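You operate a simulated robot arm through the tools that you are given. There is no shell and no other tool.

You are at the controls of a simulated robot arm. One attempt, no reset.

Task
Sieve the pot of dusty blue pellets till no dust shows.
Fine: lid on the bench top beside the mixer; push the drawer under the sieve in first; empty the pot into the pan, put it back, then work the sieve lever. The other pots stay. Set down upright: pot with a dark lid.

It is judged by the outcome, as a careful person would: the job done as asked, and still so three seconds after it is handed in. It fails if anything else is knocked over, pushed out of place, dropped, spilled or broken. Lids that push on must go on centred and level and be pressed home; caps that screw on are set level and turned clockwise until they are tight.

Robot
A 7-joint arm with a two-finger parallel gripper, fixed in place. Base frame: the origin is at the foot of the arm, x ahead of it, y to its left, z up. Lengths are in mm, angles in rad, forces in N, time in s.
Its first joint turns from -2.304 to 2.304 rad. Payload 3.91 kg.
Tool frame: the origin (TCP) lies between the finger pads and is the grasp point; the fingertips stand 30 mm ahead of it; z points along the fingers, y is the line along which they close. The gripper opens to 110 mm. The fingers are 20 mm wide and 10 mm thick; the gripper's body (48 by 112 mm) begins 55 mm behind the TCP.
Orientation is told as [roll, pitch, yaw] about the base's x, y, z axes, in that order, counted from this pose: with the fingers straight down and closing along the base's y, the tool's x points along the base's -x, its y along +y and its z along -z.

Tools
- The arm moves only by the tool send_rows. Its argument "deltas" is a list of rows, each a list of 7 numbers: the shift along the tool's x, y, z in units of 25 mm (1.0 is 25 mm), then the turn, a rotation vector about the tool's x, y, z in units of 5 degrees (1.0 is 5 degrees), then the gripper command, from -1 (fully open) to 1 (shut), values between in proportion. In form: [[x, y, z, ax, ay, az, gripper], ...]. A call has 1 to 20 rows; each row shifts and turns the commanded pose from where the row before left it, along the tool's axes as they then stand. A call with a number of a shift or a turn outside -1 to 1 is refused whole. Each row takes 0.2 s and may step no farther than 50 mm and 0.15 rad from the row before; otherwise, or with a gripper value out of range, the whole call is refused. A pose out of reach is approached as far as the arm can. The call stops where the force on the tool passes 50 N (or 10 N more than at its start, if that is more) or the arm is blocked; 0.2 s more then pass. The fingers move at their own pace (about 108 mm/s each) and stop on an object; they squeeze with about 43 N. The grip force told is the motor's: it shows also when the fingers shut on nothing. Time passes only in rows, and 0.2 s behind the last, so rows that do not move let the fingers close. It gives the time, the measured TCP pose, the force on the tool (base axes), the opening and the grip force at its end, in the units of the frame above (readings bear some noise), with the torque about the TCP (base axes, N m) and any sound that the robot's microphone picked up, and new pictures: "views" is both (left out), scene, wrist or none.
- Cameras (640 x 400 px; columns grow to the right, rows downward): "scene" is fixed at [400.7, -499.3, 1540.5]; the picture's right is [0.93, 0.37, 0.00], its down [0.14, -0.36, -0.92] and it looks along [-0.34, 0.86, -0.39] (base axes); focal length 335 px, centre (320, 200). "wrist" rides on the gripper at [72, 17, -103] in the tool frame; the picture's right is [-0.23, 0.97, 0.00], its down [-0.76, -0.18, -0.62] and it looks along [-0.61, -0.14, 0.78] (tool axes); focal length 222 px, centre (320, 200).
- pixel_to_xyz(camera, pixels): for up to 12 pixels [column, row] of the newest picture of that camera ("zoom" is the newest enlarged one), the place [x, y, z] in the base frame of the surface seen there, good to about 2 mm. It takes no simulated time.
- zoom(camera, box): a new picture of the part [left, top, right, bottom] of that camera's present view, enlarged. It takes no simulated time.
- sign_off(): hands the job in; it is judged then, once.

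Leave the gripper open and the arm clear of the work at the hand-in unless told otherwise.

The tools are called after ">>>" by a JSON object that holds its "op" and its "data". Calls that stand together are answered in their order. send_rows: Moves the arm, as the interface text tells. Its arguments: {"type":"object","properties":{"deltas":{"type":"array"},"views":{"type":"string","enum":["both","scene","wrist","none"]}},"required":["deltas"]} The other tools are called the same way: pixel_to_xyz (camera, pixels) gives the place of the surface under pixels of a picture; zoom (camera, box) takes an enlarged picture of a part of a camera's view; sign_off () hands the job in.

At the start:

```text
t: 0.0
position: [348.0, 640.6, 1210.7]
tool_rot: [0.0, 0.001, -0.001]
wrist_force: [1.0, -0.1, 0.8]
wrist_torque: [0.0, 0.0, -0.01]
opening: 110.2
grip_force: 0.1
```

scene: 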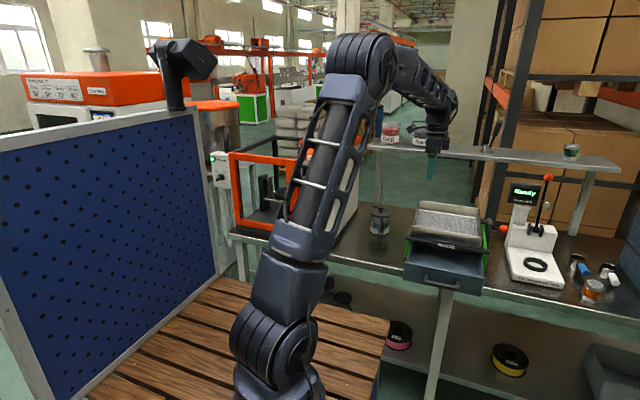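
wrist: 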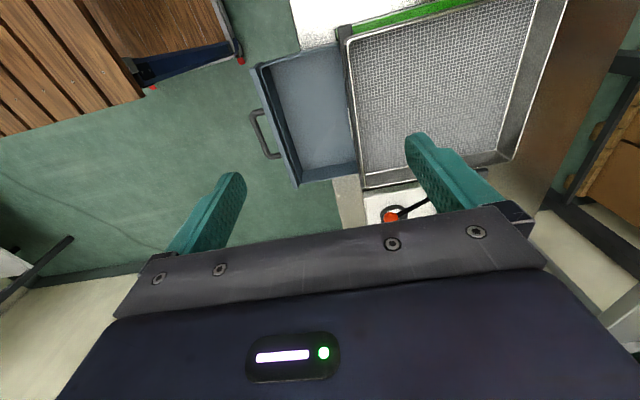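

I see the arm near the centre, a sieve with an open drawer at about (445,250), a mixer-like machine at about (530,240), and pots on the shelf at about (390,130). I'll enlarge several parts of the scene view first.

>>> {"op": "zoom", "data": {"camera": "scene", "box": [340, 100, 500, 200]}}

>>> {"op": "zoom", "data": {"camera": "scene", "box": [380, 180, 540, 300]}}

>>> {"op": "zoom", "data": {"camera": "scene", "box": [480, 130, 640, 320]}}

>>> {"op": "zoom", "data": {"camera": "scene", "box": [180, 80, 400, 260]}}

```text
4.00 times, centred on (420, 150) of scene
```

zoom: 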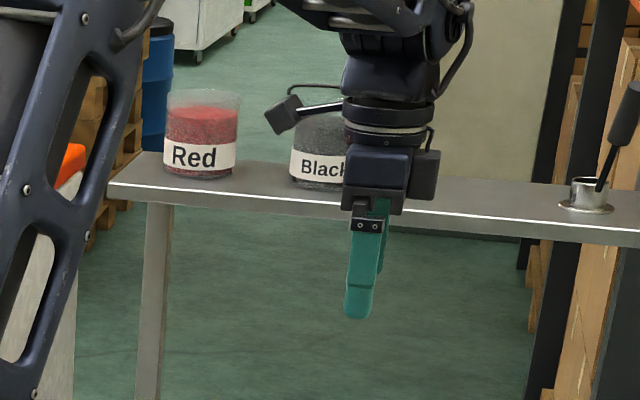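

```text
3.33 times, centred on (460, 240) of scene
```

zoom: 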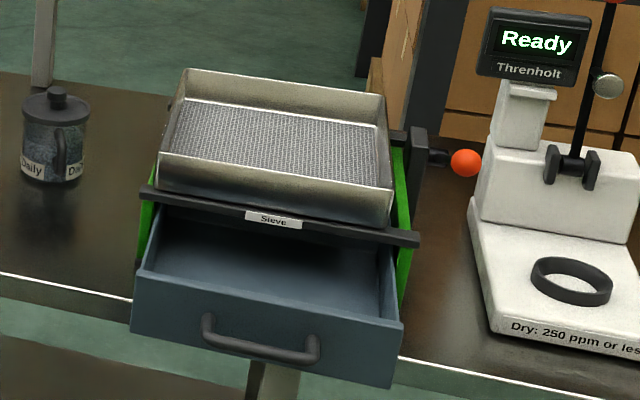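

```text
2.11 times, centred on (560, 225) of scene
```

zoom: 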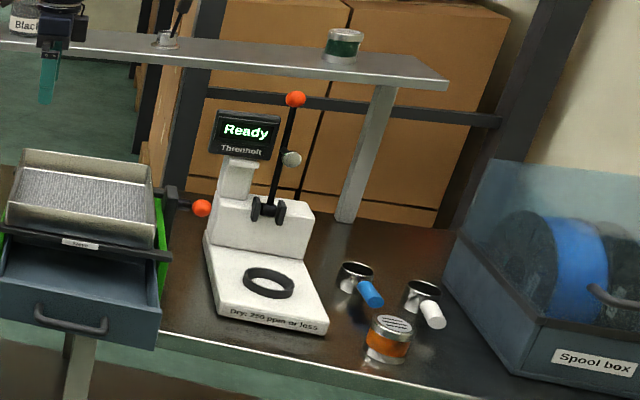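

```text
2.22 times, centred on (290, 170) of scene
```

zoom: 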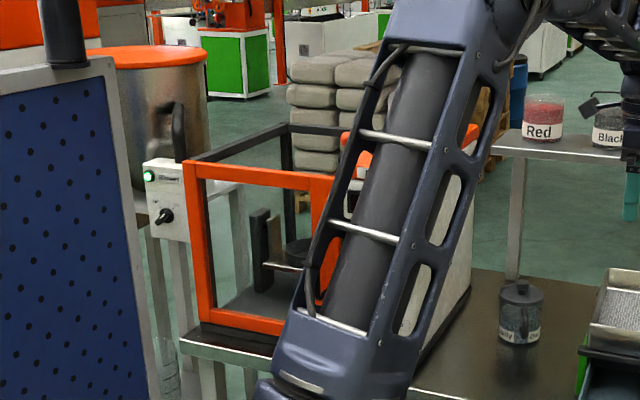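

Next I'll ask for the places of the main things: the pot labelled "Daily" near (380,222), the sieve pan, drawer, the red lever knob at (503,228), bench edges and the mixer.

>>> {"op": "pixel_to_xyz", "data": {"camera": "scene", "pixels": [[379, 206], [378, 222], [396, 222], [380, 240], [432, 215], [445, 280], [496, 228], [480, 250], [390, 270], [265, 232], [300, 215], [350, 225]]}}

>>> {"op": "pixel_to_xyz", "data": {"camera": "wrist", "pixels": [[390, 217], [345, 37], [365, 187], [505, 150], [565, 5], [265, 70], [295, 185], [262, 135], [400, 120], [310, 110], [420, 180], [390, 40]]}}

>>> {"op": "zoom", "data": {"camera": "scene", "box": [355, 195, 405, 245]}}

>>> {"op": "zoom", "data": {"camera": "scene", "box": [220, 140, 340, 260]}}

```text
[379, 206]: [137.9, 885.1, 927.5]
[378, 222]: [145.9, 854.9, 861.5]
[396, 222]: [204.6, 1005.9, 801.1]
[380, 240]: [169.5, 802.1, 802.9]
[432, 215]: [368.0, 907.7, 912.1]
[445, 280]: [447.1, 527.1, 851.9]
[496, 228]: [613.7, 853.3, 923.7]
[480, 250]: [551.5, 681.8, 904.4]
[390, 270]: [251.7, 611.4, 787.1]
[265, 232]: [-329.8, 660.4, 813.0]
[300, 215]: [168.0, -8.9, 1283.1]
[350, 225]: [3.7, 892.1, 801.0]
```

```text
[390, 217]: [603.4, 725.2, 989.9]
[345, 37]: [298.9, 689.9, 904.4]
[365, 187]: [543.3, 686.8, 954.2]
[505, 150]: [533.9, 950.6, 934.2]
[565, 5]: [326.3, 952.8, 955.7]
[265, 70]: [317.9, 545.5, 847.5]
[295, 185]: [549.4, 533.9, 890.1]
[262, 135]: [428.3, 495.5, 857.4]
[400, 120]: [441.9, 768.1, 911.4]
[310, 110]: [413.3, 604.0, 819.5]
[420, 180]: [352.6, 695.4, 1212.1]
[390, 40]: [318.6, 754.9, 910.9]
```

```text
8.00 times, centred on (380, 220) of scene
```

zoom: 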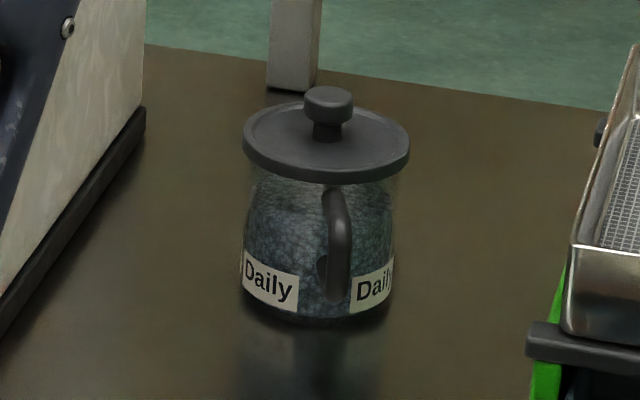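

```text
3.33 times, centred on (280, 200) of scene
```

zoom: 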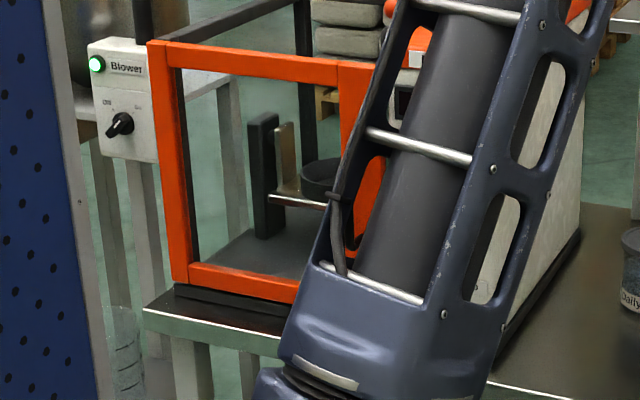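

I see the dark-lidded pot "Daily" at about (138, 885), bench at z≈801, mixer (orange cage, white housing) to its left, and the drawer standing out to y≈527. I'll first turn the tool +90° in yaw at the present height so that the wrist camera looks ahead (+y) and the gripper's narrow side faces the sieve.

>>> {"op": "send_rows", "data": {"deltas": [[0, 0, 0, 0, 0, -1, -1], [0, 0, 0, 0, 0, -1, -1], [0, 0, 0, 0, 0, -1, -1], [0, 0, 0, 0, 0, -1, -1], [0, 0, 0, 0, 0, -1, -1], [0, 0, 0, 0, 0, -1, -1], [0, 0, 0, 0, 0, -1, -1], [0, 0, 0, 0, 0, -1, -1], [0, 0, 0, 0, 0, -1, -1], [0, 0, 0, 0, 0, -1, -1], [0, 0, 0, 0, 0, -1, -1], [0, 0, 0, 0, 0, -1, -1], [0, 0, 0, 0, 0, -1, -1], [0, 0, 0, 0, 0, -1, -1], [0, 0, 0, 0, 0, -1, -1], [0, 0, 0, 0, 0, -1, -1], [0, 0, 0, 0, 0, -1, -1], [0, 0, 0, 0, 0, -1, -1]], "views": "both"}}

```text
t: 3.8
position: [349.3, 640.3, 1211.0]
tool_rot: [0.001, 0.0, 1.574]
wrist_force: [0.0, 0.1, 0.1]
wrist_torque: [0.01, -0.02, -0.02]
opening: 110.1
grip_force: 0.1
```

scene: 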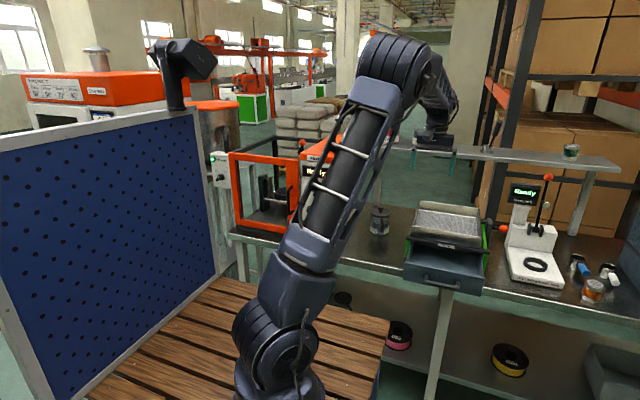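
wrist: 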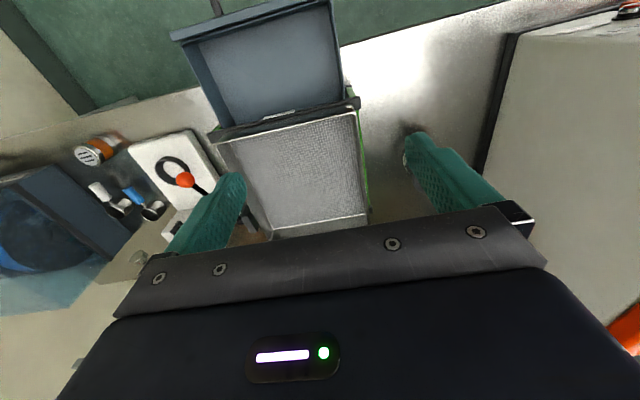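

The wrist picture is upside down in yaw (its bottom points to +y), and it shows the pan at (300,170), drawer at (270,60), and moisture meter with red knob at (185,180). I'll enlarge the lever region and query points.

>>> {"op": "zoom", "data": {"camera": "scene", "box": [470, 195, 530, 265]}}

>>> {"op": "pixel_to_xyz", "data": {"camera": "zoom", "pixels": [[320, 200]]}}

>>> {"op": "zoom", "data": {"camera": "wrist", "box": [100, 0, 420, 240]}}

>>> {"op": "pixel_to_xyz", "data": {"camera": "wrist", "pixels": [[185, 180], [215, 140], [355, 105], [368, 222], [280, 118], [172, 36], [330, 5], [270, 60], [330, 60], [500, 40], [470, 165], [600, 35]]}}

>>> {"op": "pixel_to_xyz", "data": {"camera": "scene", "pixels": [[503, 228], [490, 212], [497, 226], [485, 240], [548, 178], [541, 206], [415, 238], [484, 252], [412, 270], [408, 235], [448, 285], [372, 209]]}}

```text
5.71 times, centred on (500, 230) of scene
```

zoom: 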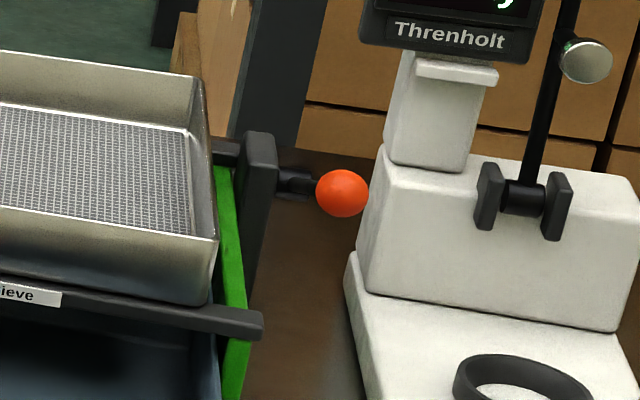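

```text
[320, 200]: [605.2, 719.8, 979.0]
```

```text
1.67 times, centred on (260, 120) of wrist
```

zoom: 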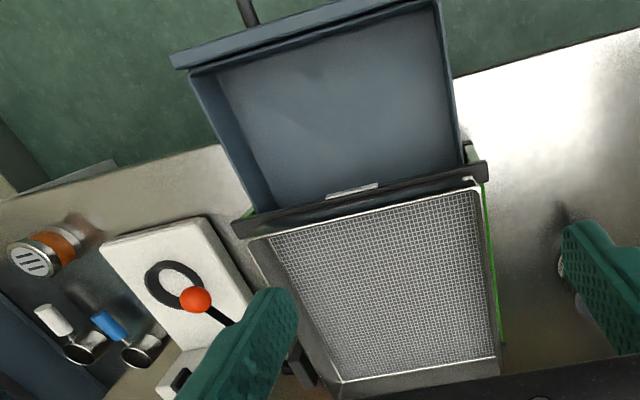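

```text
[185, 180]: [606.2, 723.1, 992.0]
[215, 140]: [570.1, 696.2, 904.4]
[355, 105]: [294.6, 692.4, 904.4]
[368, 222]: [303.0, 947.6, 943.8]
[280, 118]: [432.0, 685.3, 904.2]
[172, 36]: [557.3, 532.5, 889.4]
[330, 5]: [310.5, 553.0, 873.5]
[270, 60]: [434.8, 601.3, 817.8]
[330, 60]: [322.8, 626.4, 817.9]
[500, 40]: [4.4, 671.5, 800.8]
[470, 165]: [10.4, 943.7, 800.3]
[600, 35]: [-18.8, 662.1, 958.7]
```

```text
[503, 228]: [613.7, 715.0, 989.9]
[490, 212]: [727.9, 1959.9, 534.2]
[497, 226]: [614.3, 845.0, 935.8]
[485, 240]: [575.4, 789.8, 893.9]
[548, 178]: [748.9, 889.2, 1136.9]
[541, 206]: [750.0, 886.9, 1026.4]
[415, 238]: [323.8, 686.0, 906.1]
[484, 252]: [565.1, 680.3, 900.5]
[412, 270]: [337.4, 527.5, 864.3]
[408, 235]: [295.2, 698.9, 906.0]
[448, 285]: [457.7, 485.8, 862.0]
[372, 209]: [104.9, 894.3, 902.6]
```

The sieve lever's ball is at about (610, 720, 988), and the drawer's front is at y≈527 with its handle bar at y≈486, z≈862. I'll shut the gripper and move to in front of the handle at (433, 450, 1011) and look.

>>> {"op": "send_rows", "data": {"deltas": [[0.95, -0.42, 1, 0, 0, 0, 1], [0.95, -0.42, 1, 0, 0, 0, 1], [0.95, -0.42, 1, 0, 0, 0, 1], [0.95, -0.42, 1, 0, 0, 0, 1], [0.95, -0.42, 1, 0, 0, 0, 1], [0.95, -0.42, 1, 0, 0, 0, 1], [0.95, -0.42, 1, 0, 0, 0, 1], [0.95, -0.42, 1, 0, 0, 0, 1]], "views": "both"}}

```text
t: 5.6
position: [432.1, 449.6, 1011.3]
tool_rot: [0.001, 0.0, 1.57]
wrist_force: [0.5, -0.1, -0.4]
wrist_torque: [-0.01, -0.02, -0.01]
opening: 0.0
grip_force: 37.6
```

scene: 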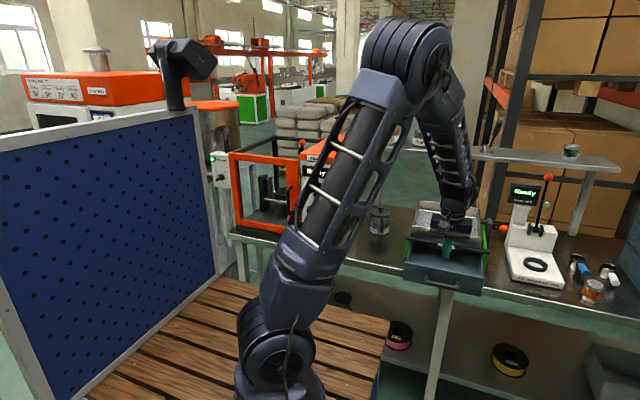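
wrist: 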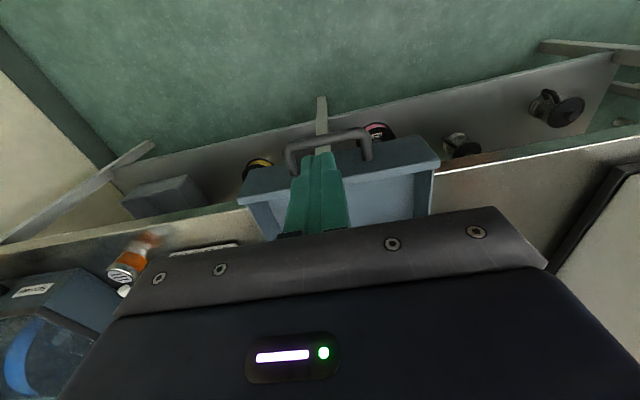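

The handle bar shows at about (290,150)–(370,140) ahead of the shut fingers. I'll measure it before going down.

>>> {"op": "pixel_to_xyz", "data": {"camera": "wrist", "pixels": [[291, 158], [330, 137], [368, 155], [362, 135], [300, 143], [250, 175], [430, 150], [400, 170]]}}

>>> {"op": "zoom", "data": {"camera": "wrist", "box": [220, 90, 460, 240]}}

```text
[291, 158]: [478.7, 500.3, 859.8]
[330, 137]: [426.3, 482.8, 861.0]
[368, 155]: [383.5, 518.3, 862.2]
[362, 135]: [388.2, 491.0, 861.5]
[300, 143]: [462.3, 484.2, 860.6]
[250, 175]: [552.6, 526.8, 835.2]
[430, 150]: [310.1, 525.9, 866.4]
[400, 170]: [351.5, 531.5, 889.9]
```

```text
2.67 times, centred on (340, 165) of wrist
```

zoom: 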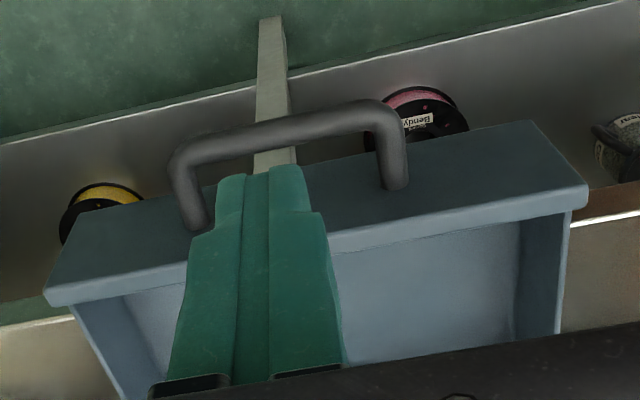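

The handle bar spans x 383–479, y≈478 outer, z≈860. I'll go straight down to z≈868 in front of it (fingers at y≈450).

>>> {"op": "send_rows", "data": {"deltas": [[0, 0, 0.95, 0, 0, 0, 1], [0, 0, 0.95, 0, 0, 0, 1], [0, 0, 0.95, 0, 0, 0, 1], [0, 0, 0.95, 0, 0, 0, 1], [0, 0, 0.95, 0, 0, 0, 1], [0, 0, 0.95, 0, 0, 0, 1]], "views": "wrist"}}

```text
t: 7.0
position: [431.4, 450.6, 867.5]
tool_rot: [-0.001, 0.0, 1.57]
wrist_force: [0.4, -0.4, 0.3]
wrist_torque: [-0.01, 0.02, -0.03]
opening: 0.0
grip_force: 37.5
```

wrist: 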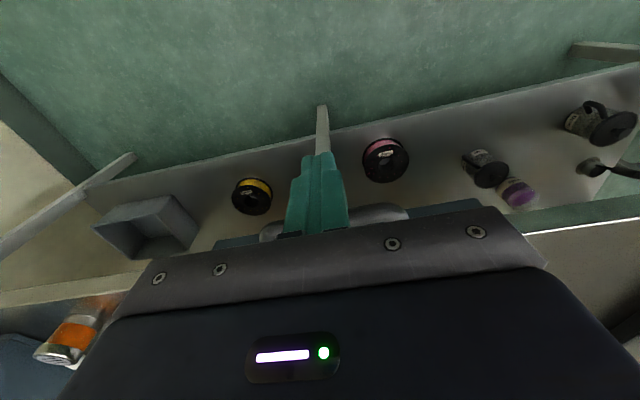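

I notice more pots on the lower shelf at about (490,170) and (600,120). I'll enlarge these to be sure which pot holds the dusty blue pellets.

>>> {"op": "zoom", "data": {"camera": "wrist", "box": [440, 80, 640, 220]}}

>>> {"op": "zoom", "data": {"camera": "scene", "box": [320, 280, 440, 370]}}

>>> {"op": "zoom", "data": {"camera": "scene", "box": [560, 130, 640, 180]}}

>>> {"op": "zoom", "data": {"camera": "scene", "box": [550, 240, 640, 310]}}

>>> {"op": "pixel_to_xyz", "data": {"camera": "wrist", "pixels": [[490, 165], [600, 125], [605, 168], [515, 190]]}}

```text
2.86 times, centred on (540, 150) of wrist
```

zoom: 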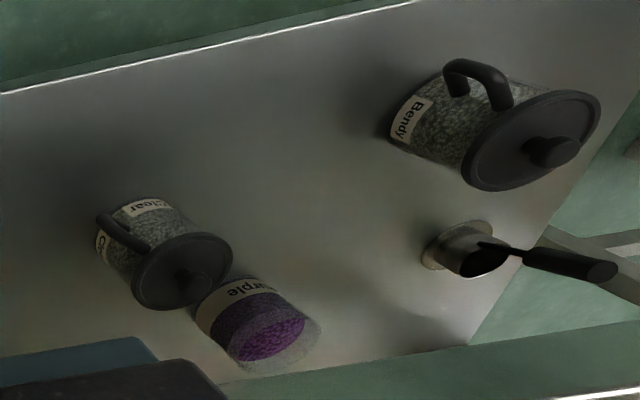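

```text
4.44 times, centred on (380, 325) of scene
```

zoom: 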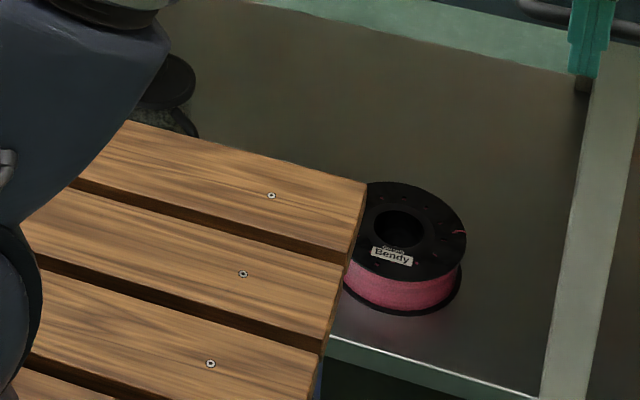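

```text
8.00 times, centred on (600, 155) of scene
```

zoom: 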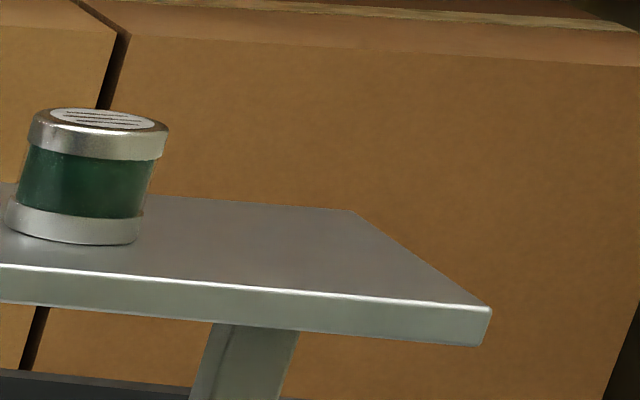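

```text
5.71 times, centred on (595, 275) of scene
```

zoom: 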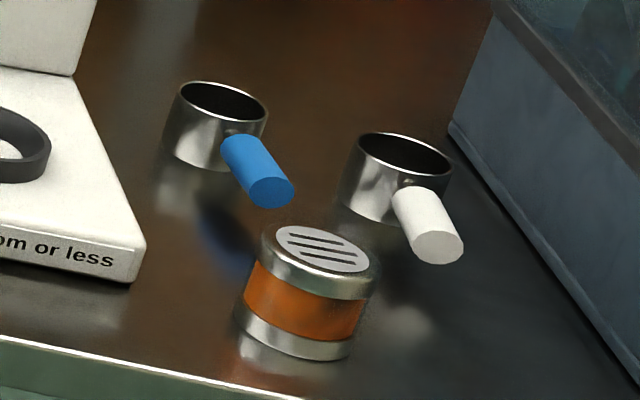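

```text
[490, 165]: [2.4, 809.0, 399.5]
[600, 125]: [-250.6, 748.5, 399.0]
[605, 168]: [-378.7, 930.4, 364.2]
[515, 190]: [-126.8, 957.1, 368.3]
```

Only the bench pot "Daily" holds blue pellets (the lower shelf ones are Clear, Purple, Bendy). Now I push the drawer handle along +y (tool −x), slowly, about 150 mm.

>>> {"op": "send_rows", "data": {"deltas": [[-0.5, 0, 0, 0, 0, 0, 1], [-0.5, 0, 0, 0, 0, 0, 1], [-0.5, 0, 0, 0, 0, 0, 1], [-0.5, 0, 0, 0, 0, 0, 1], [-0.5, 0, 0, 0, 0, 0, 1], [-0.5, 0, 0, 0, 0, 0, 1], [-0.5, 0, 0, 0, 0, 0, 1], [-0.5, 0, 0, 0, 0, 0, 1], [-0.5, 0, 0, 0, 0, 0, 1], [-0.5, 0, 0, 0, 0, 0, 1], [-0.5, 0, 0, 0, 0, 0, 1], [-0.5, 0, 0, 0, 0, 0, 1]], "views": "both"}}

```text
t: 9.6
position: [431.9, 599.4, 867.3]
tool_rot: [-0.001, 0.0, 1.572]
wrist_force: [-0.5, -0.5, 0.0]
wrist_torque: [0.0, -0.03, 0.0]
opening: 0.0
grip_force: 37.5
```

scene: 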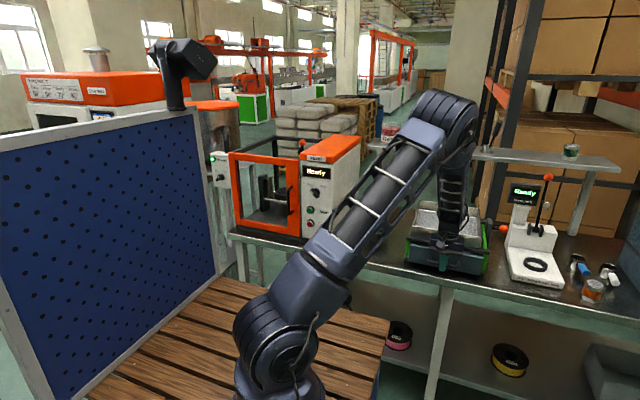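
wrist: 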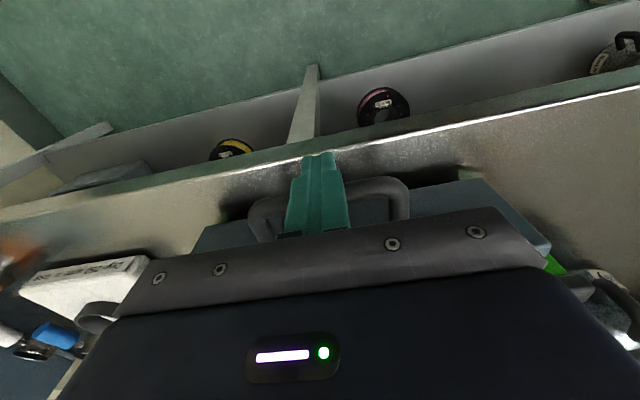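

The drawer followed with little force. I'll look at how far it is from being shut.

>>> {"op": "zoom", "data": {"camera": "scene", "box": [395, 195, 505, 285]}}

>>> {"op": "pixel_to_xyz", "data": {"camera": "wrist", "pixels": [[265, 210], [380, 190], [470, 195], [520, 235], [555, 265]]}}

>>> {"op": "pixel_to_xyz", "data": {"camera": "scene", "pixels": [[420, 245], [412, 255], [470, 265], [478, 270], [425, 262]]}}

```text
4.44 times, centred on (450, 240) of scene
```

zoom: 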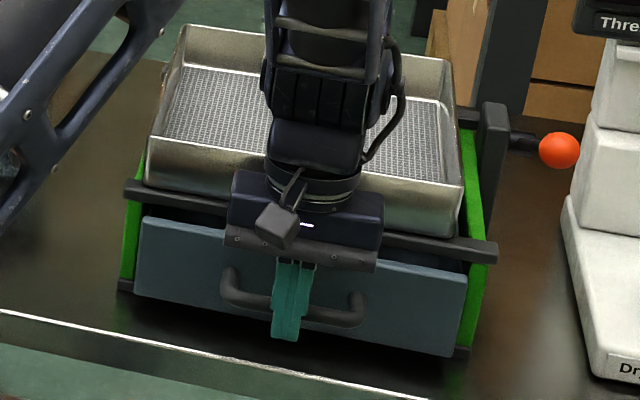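

```text
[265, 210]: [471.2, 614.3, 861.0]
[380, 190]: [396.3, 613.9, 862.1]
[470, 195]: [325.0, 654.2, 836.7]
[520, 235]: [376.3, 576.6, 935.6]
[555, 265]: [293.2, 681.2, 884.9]
```

```text
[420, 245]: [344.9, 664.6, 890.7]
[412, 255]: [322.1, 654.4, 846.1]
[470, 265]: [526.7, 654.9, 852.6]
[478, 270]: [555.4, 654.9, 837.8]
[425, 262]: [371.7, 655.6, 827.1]
```

The drawer front is now at y≈655 while the sieve's side panels start at y≈682; a bit more is left. I push on in small steps.

>>> {"op": "send_rows", "data": {"deltas": [[-0.2, 0, 0, 0, 0, 0, 1], [-0.2, 0, 0, 0, 0, 0, 1], [-0.2, 0, 0, 0, 0, 0, 1], [-0.2, 0, 0, 0, 0, 0, 1], [-0.2, 0, 0, 0, 0, 0, 1]], "views": "wrist"}}

```text
t: 10.8
position: [431.0, 622.4, 867.8]
tool_rot: [0.001, 0.005, 1.569]
wrist_force: [-7.0, -35.4, 12.3]
wrist_torque: [-0.35, 0.1, 0.09]
opening: 0.1
grip_force: 37.3
```

wrist: 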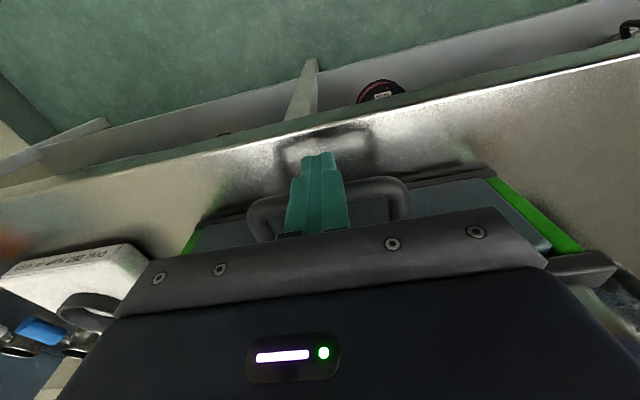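

The force rose to −35 N: the drawer has met its stop. I back off 50 mm and rise.

>>> {"op": "send_rows", "data": {"deltas": [[0.5, 0, 0, 0, 0, 0, 1], [1, 0, 0, 0, 0, 0, 1], [1, 0, 0, 0, 0, 0, 1], [0.5, 0, -0.8, 0, 0, 0, 1], [0, 0, -1, 0, 0, 0, 1], [0, 0, -1, 0, 0, 0, 1], [0, 0, -1, 0, 0, 0, 1], [0, 0, -1, 0, 0, 0, 1], [0, 0, -1, 0, 0, 0, 1], [0, 0, -1, 0, 0, 0, 1]], "views": "both"}}

```text
t: 13.0
position: [432.4, 549.6, 1037.6]
tool_rot: [0.0, 0.0, 1.571]
wrist_force: [-0.2, -0.1, 0.0]
wrist_torque: [-0.01, -0.01, 0.01]
opening: 0.0
grip_force: 37.9
```

scene: 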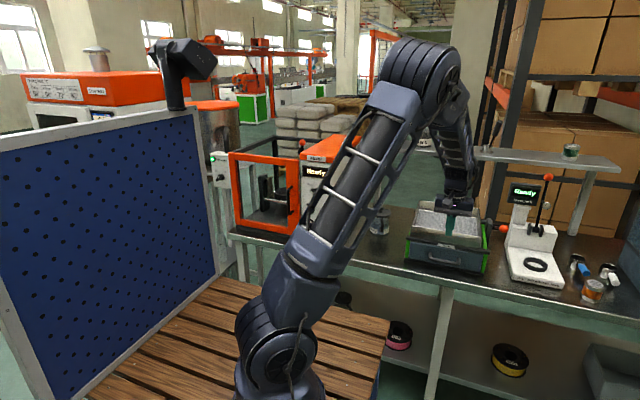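
wrist: 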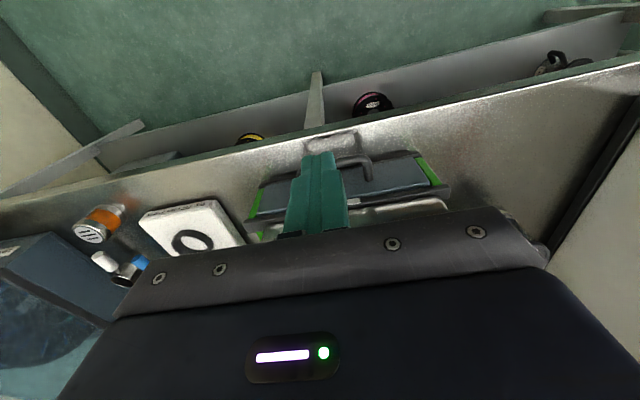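

>>> {"op": "zoom", "data": {"camera": "scene", "box": [395, 195, 505, 285]}}

>>> {"op": "pixel_to_xyz", "data": {"camera": "scene", "pixels": [[412, 253], [420, 259], [475, 264], [487, 262], [408, 260], [408, 240], [485, 252]]}}

```text
4.44 times, centred on (450, 240) of scene
```

zoom: 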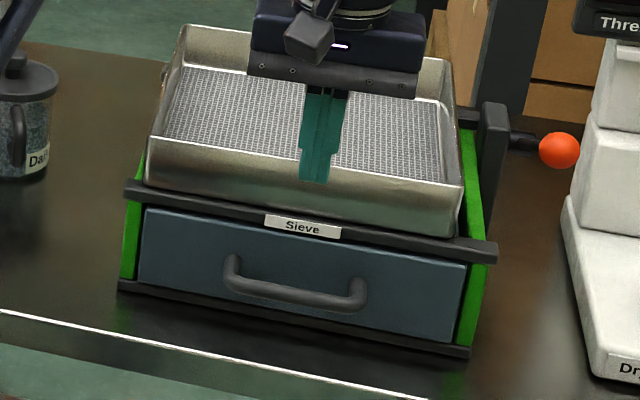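

```text
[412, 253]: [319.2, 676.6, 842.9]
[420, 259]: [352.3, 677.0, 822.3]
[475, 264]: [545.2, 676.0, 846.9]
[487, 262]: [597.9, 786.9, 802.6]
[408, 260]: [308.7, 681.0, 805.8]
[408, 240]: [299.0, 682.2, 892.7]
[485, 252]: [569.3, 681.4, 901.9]
```

The drawer is home (front y≈677, side panels at 682). Now I carry the open gripper over toward the pot at about (106, 744, 1060) for a close look.

>>> {"op": "send_rows", "data": {"deltas": [[-0.556, 0.93, -0.06, 0, 0, 0, -1], [-0.556, 0.93, -0.06, 0, 0, 0, -1], [-0.556, 0.93, -0.06, 0, 0, 0, -1], [-0.556, 0.93, -0.06, 0, 0, 0, -1], [-0.556, 0.93, -0.06, 0, 0, 0, -1], [-0.556, 0.93, -0.06, 0, 0, 0, -1], [-0.556, 0.93, -0.06, 0, 0, 0, -1], [-0.556, 0.93, -0.06, 0, 0, 0, -1], [-0.556, 0.93, -0.06, 0, 0, 0, -1], [-0.556, 0.93, -0.06, 0, 0, 0, -1], [-0.556, 0.93, -0.06, 0, 0, 0, -1], [-0.556, 0.93, -0.06, 0, 0, 0, -1], [-0.556, 0.93, -0.06, 0, 0, 0, -1], [-0.556, 0.93, -0.06, 0, 0, 0, -1]], "views": "both"}}

```text
t: 16.0
position: [107.3, 744.8, 1060.4]
tool_rot: [0.0, 0.0, 1.571]
wrist_force: [0.0, 0.6, -0.4]
wrist_torque: [0.0, 0.03, 0.01]
opening: 110.1
grip_force: 0.0
```

scene: 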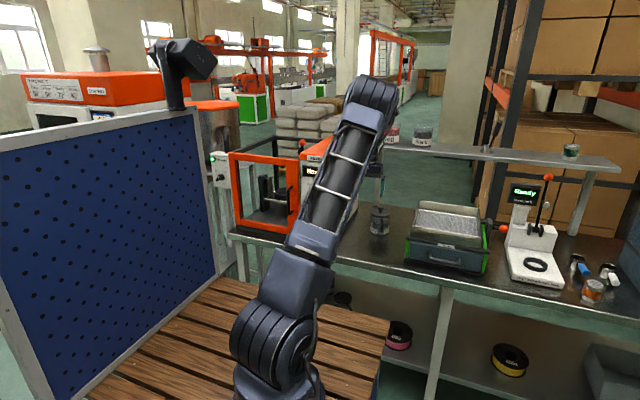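
wrist: 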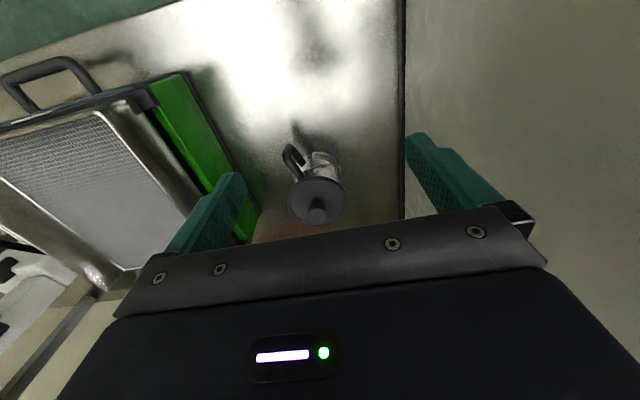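

The pot shows at about (315,185) with its knob at (317,210) and the handle at (292,157). I'll enlarge and measure.

>>> {"op": "zoom", "data": {"camera": "wrist", "box": [260, 110, 420, 240]}}

>>> {"op": "pixel_to_xyz", "data": {"camera": "wrist", "pixels": [[317, 214], [317, 206], [290, 200], [344, 198], [318, 182], [303, 222], [292, 155], [325, 165], [404, 100], [405, 10], [450, 120], [600, 100]]}}

>>> {"op": "zoom", "data": {"camera": "scene", "box": [350, 190, 420, 250]}}

>>> {"op": "pixel_to_xyz", "data": {"camera": "scene", "pixels": [[391, 133], [391, 146], [422, 133], [422, 145], [440, 158], [400, 152], [379, 204], [371, 212], [389, 212], [376, 232], [385, 222], [379, 235]]}}

```text
3.08 times, centred on (340, 175) of wrist
```

zoom: 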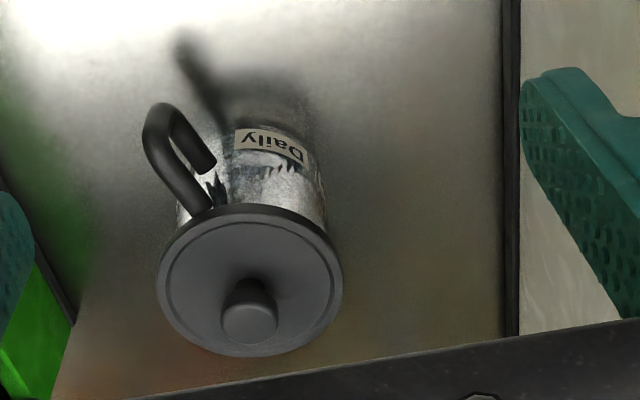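

```text
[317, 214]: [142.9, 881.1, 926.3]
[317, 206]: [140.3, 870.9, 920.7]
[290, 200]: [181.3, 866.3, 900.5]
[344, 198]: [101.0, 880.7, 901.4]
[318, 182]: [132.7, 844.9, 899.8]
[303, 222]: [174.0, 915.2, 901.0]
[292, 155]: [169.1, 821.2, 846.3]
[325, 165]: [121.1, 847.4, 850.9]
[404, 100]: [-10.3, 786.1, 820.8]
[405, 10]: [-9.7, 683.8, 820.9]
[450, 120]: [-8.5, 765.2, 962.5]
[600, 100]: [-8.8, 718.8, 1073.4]
```

```text
6.67 times, centred on (385, 220) of scene
```

zoom: 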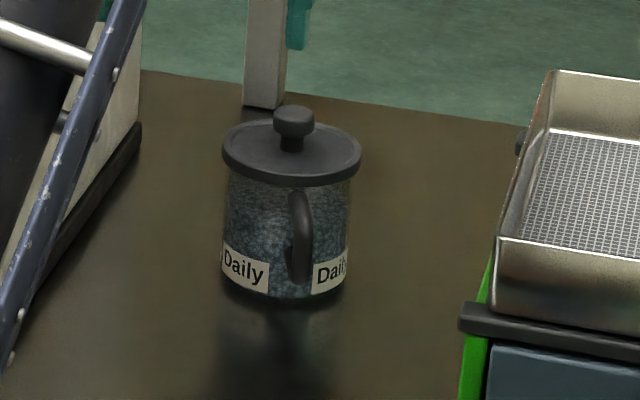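

```text
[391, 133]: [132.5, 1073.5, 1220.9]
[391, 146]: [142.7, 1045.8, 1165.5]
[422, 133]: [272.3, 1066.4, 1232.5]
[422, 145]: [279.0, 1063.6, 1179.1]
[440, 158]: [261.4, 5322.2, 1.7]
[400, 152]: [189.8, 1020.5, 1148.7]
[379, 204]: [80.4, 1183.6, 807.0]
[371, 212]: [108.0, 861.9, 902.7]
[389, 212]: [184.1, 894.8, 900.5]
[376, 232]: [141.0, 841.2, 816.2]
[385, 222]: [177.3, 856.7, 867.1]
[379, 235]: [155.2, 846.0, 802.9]
```

The lid's centre is near (141, 882), lid top z≈901, knob up to z≈927; the mixer's wall is at x≈−9; handle points to (+0.43, −0.9). The shelf above starts at y≈1020, z≈1150. I'll hover over the knob at z≈990 with the gripper half open and check the alignment.

>>> {"op": "send_rows", "data": {"deltas": [[-0.915, -0.225, 0.467, 0, 0, 0, -0.09], [-0.915, -0.225, 0.467, 0, 0, 0, -0.09], [-0.915, -0.225, 0.467, 0, 0, 0, -0.09], [-0.915, -0.225, 0.467, 0, 0, 0, -0.09], [-0.915, -0.225, 0.467, 0, 0, 0, -0.09], [-0.915, -0.225, 0.467, 0, 0, 0, -0.09]], "views": "both"}}

```text
t: 17.4
position: [140.4, 881.2, 989.1]
tool_rot: [0.0, 0.0, 1.57]
wrist_force: [0.3, -1.1, 0.0]
wrist_torque: [0.02, 0.01, -0.01]
opening: 60.1
grip_force: 0.1
```

scene: 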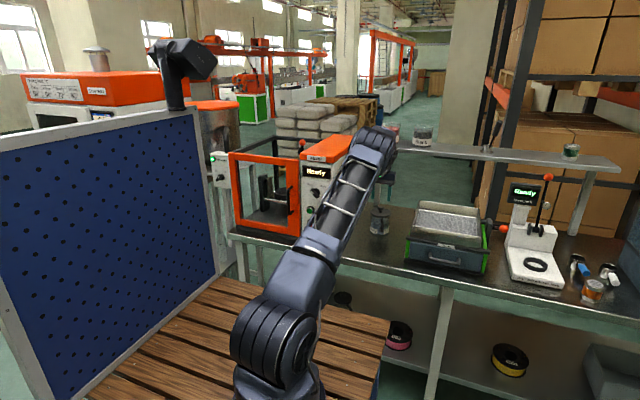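
wrist: 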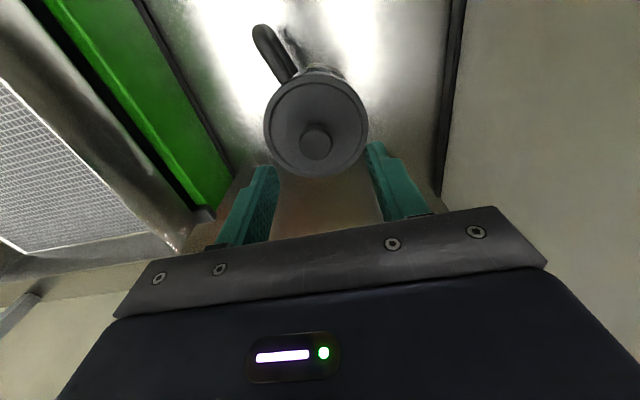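

The lid shows as a circle centred near (316,127) with the knob at (316,140). I'll measure the lid's rim and knob carefully.

>>> {"op": "zoom", "data": {"camera": "wrist", "box": [240, 10, 400, 190]}}

>>> {"op": "pixel_to_xyz", "data": {"camera": "wrist", "pixels": [[266, 125], [365, 125], [316, 172], [305, 80], [275, 95], [355, 95], [302, 140], [330, 140], [316, 155], [316, 127], [258, 35], [275, 60]]}}

```text
2.22 times, centred on (320, 100) of wrist
```

zoom: 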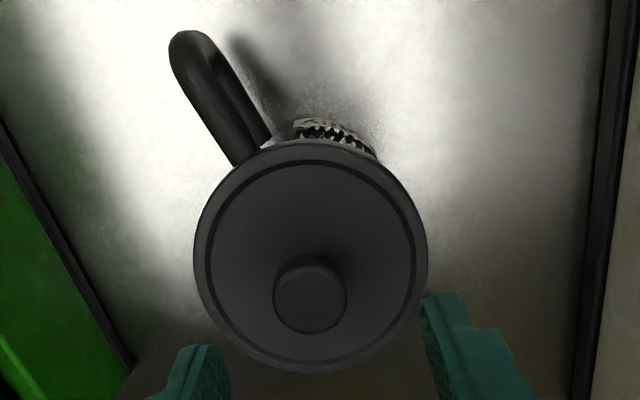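

```text
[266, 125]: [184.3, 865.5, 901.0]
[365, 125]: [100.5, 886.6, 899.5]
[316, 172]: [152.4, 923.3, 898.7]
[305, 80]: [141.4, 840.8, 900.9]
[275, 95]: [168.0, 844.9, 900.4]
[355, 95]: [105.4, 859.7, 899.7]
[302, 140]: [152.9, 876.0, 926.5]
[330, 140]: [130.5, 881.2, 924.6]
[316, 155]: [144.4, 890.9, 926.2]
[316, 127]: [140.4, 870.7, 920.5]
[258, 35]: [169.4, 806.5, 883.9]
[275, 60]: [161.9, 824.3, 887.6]
```

Fit gives the lid centre at (143.5, 880.5), r≈43.5, knob r≈12, top z≈926. I'll shift +2.5 mm x, −0.8 mm y and descend to z≈935 so that the fingertips (z≈905) straddle the knob, then close.

>>> {"op": "send_rows", "data": {"deltas": [[0.03, -0.1, 0.5, 0, 0, 0, -0.09], [0, 0, 0.5, 0, 0, 0, -0.09], [0, 0, 0.5, 0, 0, 0, -0.09], [0, 0, 0.4, 0, 0, 0, -0.09], [0, 0, 0.26, 0, 0, 0, -0.09], [0, 0, 0, 0, 0, 0, -0.09]], "views": "wrist"}}

```text
t: 18.8
position: [144.2, 880.4, 934.0]
tool_rot: [-0.001, 0.0, 1.571]
wrist_force: [-1.2, 0.0, 0.7]
wrist_torque: [-0.03, 0.03, 0.01]
opening: 60.2
grip_force: 0.1
```

wrist: 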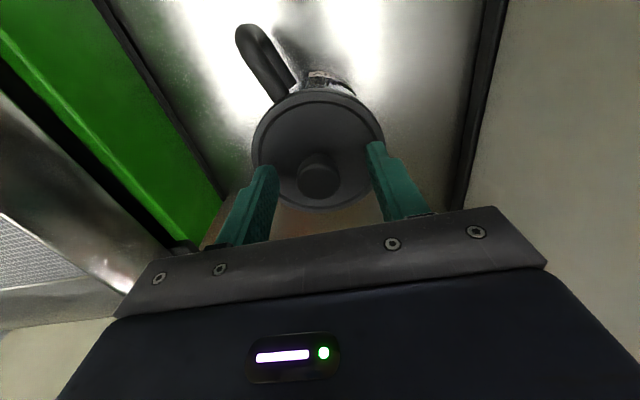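

The knob lies between the fingertips. I close the gripper on it.

>>> {"op": "send_rows", "data": {"deltas": [[0, 0, 0, 0, 0, 0, 0.5], [0, 0, 0, 0, 0, 0, 1], [0, 0, 0, 0, 0, 0, 1], [0, 0, 0, 0, 0, 0, 1]], "views": "wrist"}}

```text
t: 19.8
position: [142.2, 880.6, 935.2]
tool_rot: [0.001, 0.0, 1.571]
wrist_force: [0.0, 0.7, 0.1]
wrist_torque: [-0.01, 0.0, 0.02]
opening: 23.9
grip_force: 43.2
heard: snap
```

wrist: 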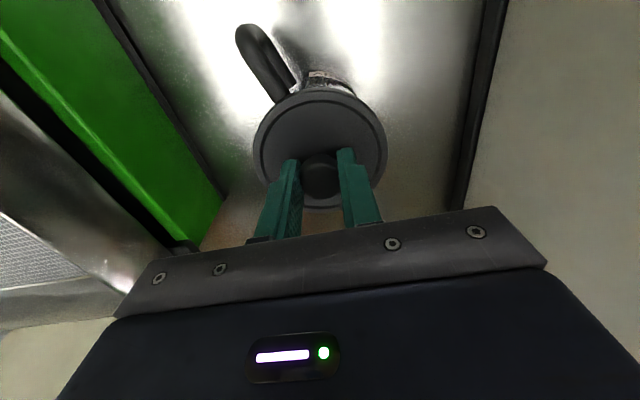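

Gripped the knob (opening 23.9 mm, 43 N); a snap was heard as the fingers met it. I check the lid closely before lifting.

>>> {"op": "zoom", "data": {"camera": "wrist", "box": [230, 10, 410, 220]}}

>>> {"op": "zoom", "data": {"camera": "scene", "box": [350, 180, 410, 250]}}

```text
1.90 times, centred on (320, 115) of wrist
```

zoom: 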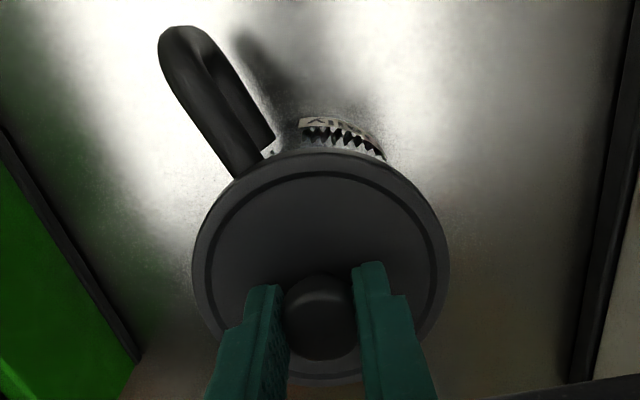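

```text
5.71 times, centred on (380, 215) of scene
```

zoom: 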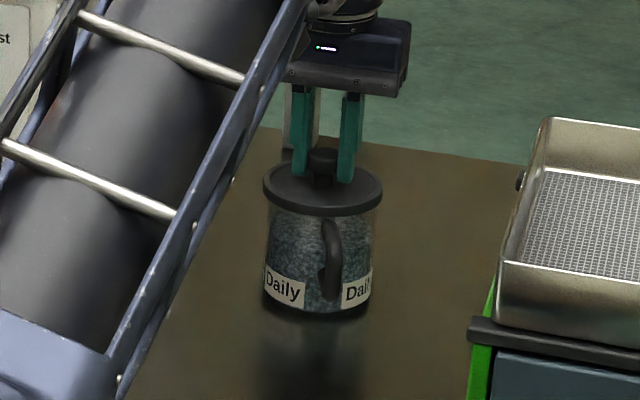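

The lid still sits level. I lift slowly 15 mm and watch whether the pot stays.

>>> {"op": "send_rows", "data": {"deltas": [[0, 0, -0.1, 0, 0, 0, 1], [0, 0, -0.1, 0, 0, 0, 1], [0, 0, -0.15, 0, 0, 0, 1], [0, 0, -0.25, 0, 0, 0, 1]], "views": "both"}}

>>> {"op": "zoom", "data": {"camera": "scene", "box": [350, 180, 410, 250]}}

```text
t: 20.8
position: [143.8, 880.1, 950.1]
tool_rot: [0.0, -0.001, 1.571]
wrist_force: [0.1, -0.1, -0.1]
wrist_torque: [-0.03, 0.0, 0.0]
opening: 24.7
grip_force: 43.4
```

scene: 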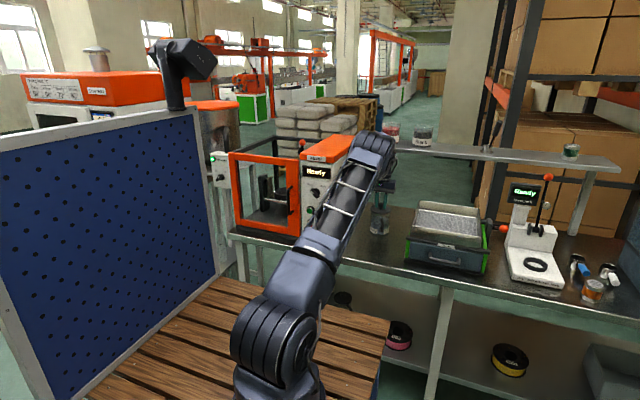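
wrist: 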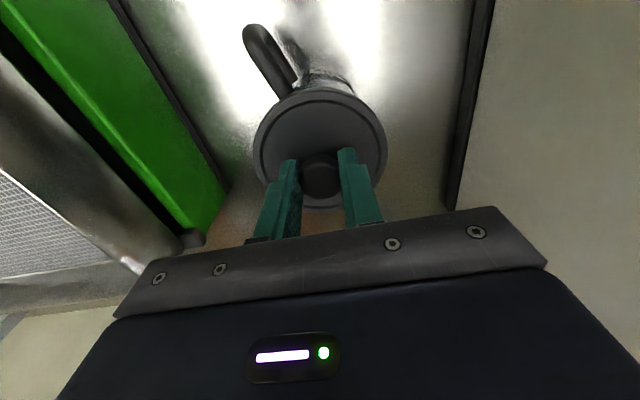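

```text
5.71 times, centred on (380, 215) of scene
```

zoom: 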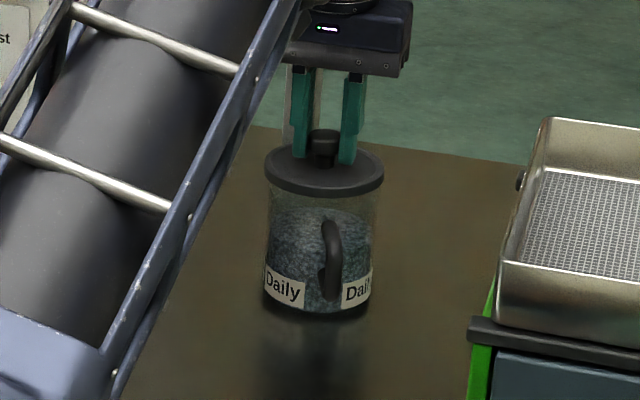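

The lid comes away freely, pot stays, pellets visible inside. I lift to z≈1000 and carry the lid to (72, 715) beside the mixer.

>>> {"op": "send_rows", "data": {"deltas": [[0, 0, -1, 0, 0, 0, 1], [0, 0, -1, 0, 0, 0, 1], [0.8, 0.35, 0, 0, 0, 0, 1], [0.8, 0.35, 0, 0, 0, 0, 1], [0.8, 0.35, 0, 0, 0, 0, 1], [0.8, 0.35, 0, 0, 0, 0, 1], [0.8, 0.35, 0, 0, 0, 0, 1], [0.8, 0.35, 0, 0, 0, 0, 1], [0.9, 0.4, 0, 0, 0, 0, 1], [0.9, 0.37, 0, 0, 0, 0, 1]], "views": "both"}}

```text
t: 23.0
position: [72.5, 715.9, 999.6]
tool_rot: [0.001, -0.002, 1.571]
wrist_force: [0.3, 1.0, -0.8]
wrist_torque: [-0.01, -0.03, -0.01]
opening: 23.6
grip_force: 42.8
```

scene: 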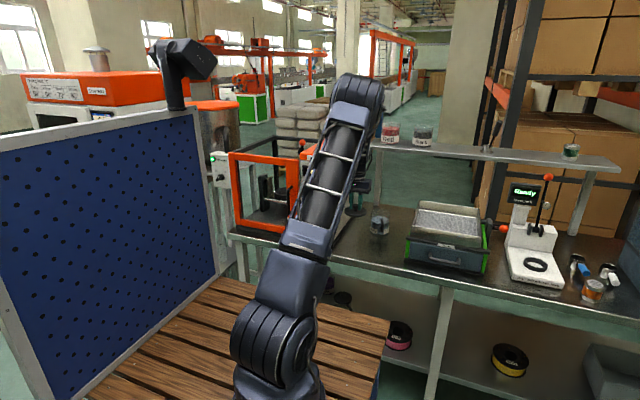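
wrist: 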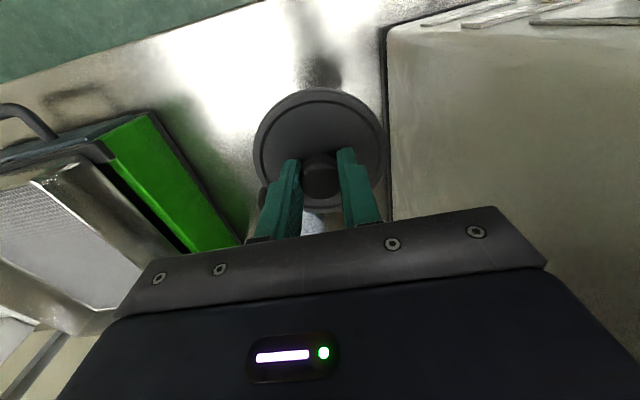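

The lid hangs at (72, 716, ~958). I'll look at its underside and the open pot before lowering.

>>> {"op": "zoom", "data": {"camera": "scene", "box": [335, 170, 405, 245]}}

>>> {"op": "pixel_to_xyz", "data": {"camera": "scene", "pixels": [[379, 220], [371, 220], [388, 220], [379, 226], [379, 214], [355, 213], [388, 225]]}}

```text
5.33 times, centred on (370, 208) of scene
```

zoom: 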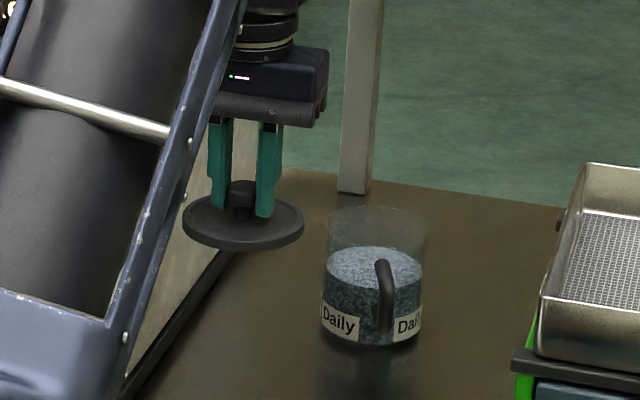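

```text
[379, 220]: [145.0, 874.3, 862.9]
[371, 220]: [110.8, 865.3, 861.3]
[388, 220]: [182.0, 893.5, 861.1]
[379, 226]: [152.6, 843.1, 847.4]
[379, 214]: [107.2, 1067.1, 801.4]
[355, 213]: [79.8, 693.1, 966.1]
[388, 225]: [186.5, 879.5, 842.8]
```

The pot is filled to about z 862, rim ≈897. Lowering the lid: fast to z≈870, then slow.

>>> {"op": "send_rows", "data": {"deltas": [[0, 0, 1, 0, 0, 0, 1], [0, 0, 1, 0, 0, 0, 1], [0, 0, 1, 0, 0, 0, 1], [0, 0, 1, 0, 0, 0, 1], [0, 0, 0.7, 0, 0, 0, 1], [0, 0, 0.4, 0, 0, 0, 1], [0, 0, 0.1, 0, 0, 0, 1]], "views": "both"}}

>>> {"op": "zoom", "data": {"camera": "scene", "box": [325, 180, 395, 255]}}

```text
t: 24.6
position: [71.7, 716.2, 868.8]
tool_rot: [0.0, 0.0, 1.572]
wrist_force: [-0.6, -0.6, 0.0]
wrist_torque: [0.04, 0.01, 0.0]
opening: 23.9
grip_force: 43.3
```

scene: 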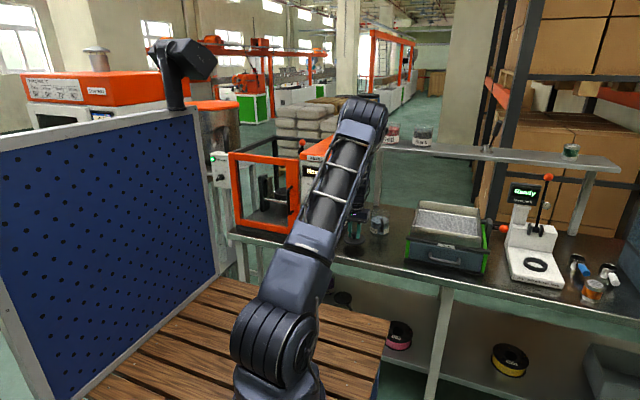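
wrist: 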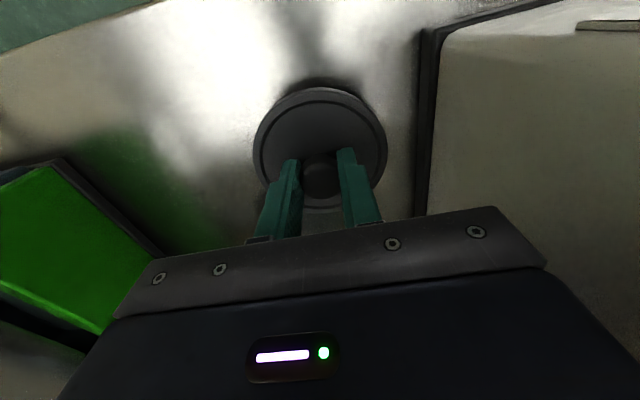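

```text
5.33 times, centred on (360, 218) of scene
```

zoom: 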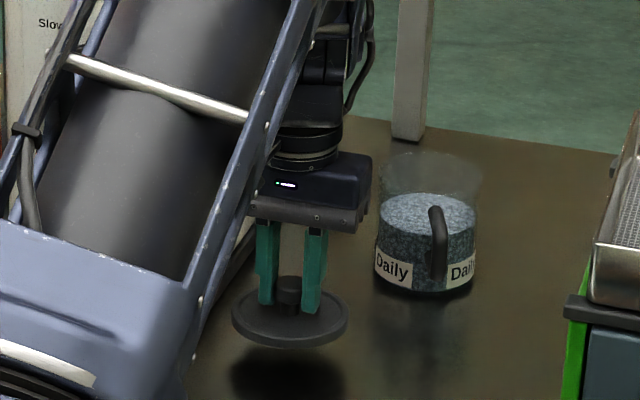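

The lid hangs level a few cm above the bench. I lower in 2.5 mm steps, watching the force.

>>> {"op": "send_rows", "data": {"deltas": [[0, 0, 0.1, 0, 0, 0, 1], [0, 0, 0.1, 0, 0, 0, 1], [0, 0, 0.1, 0, 0, 0, 1], [0, 0, 0.1, 0, 0, 0, 1], [0, 0, 0.1, 0, 0, 0, 1], [0, 0, 0.1, 0, 0, 0, 1]], "views": "wrist"}}

```text
t: 26.0
position: [70.4, 716.3, 855.8]
tool_rot: [-0.001, 0.0, 1.57]
wrist_force: [0.2, 0.8, -0.9]
wrist_torque: [0.02, -0.01, 0.0]
opening: 23.9
grip_force: 42.9
```

wrist: 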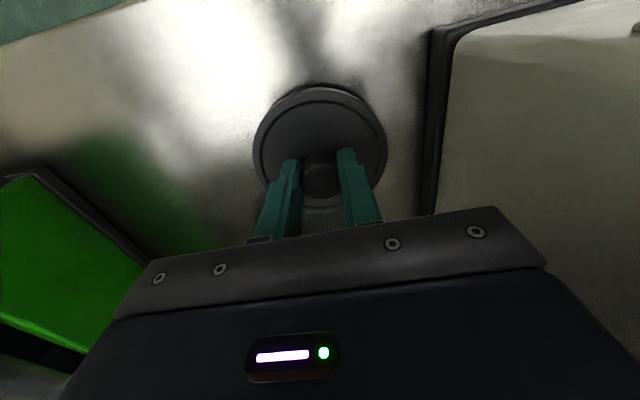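

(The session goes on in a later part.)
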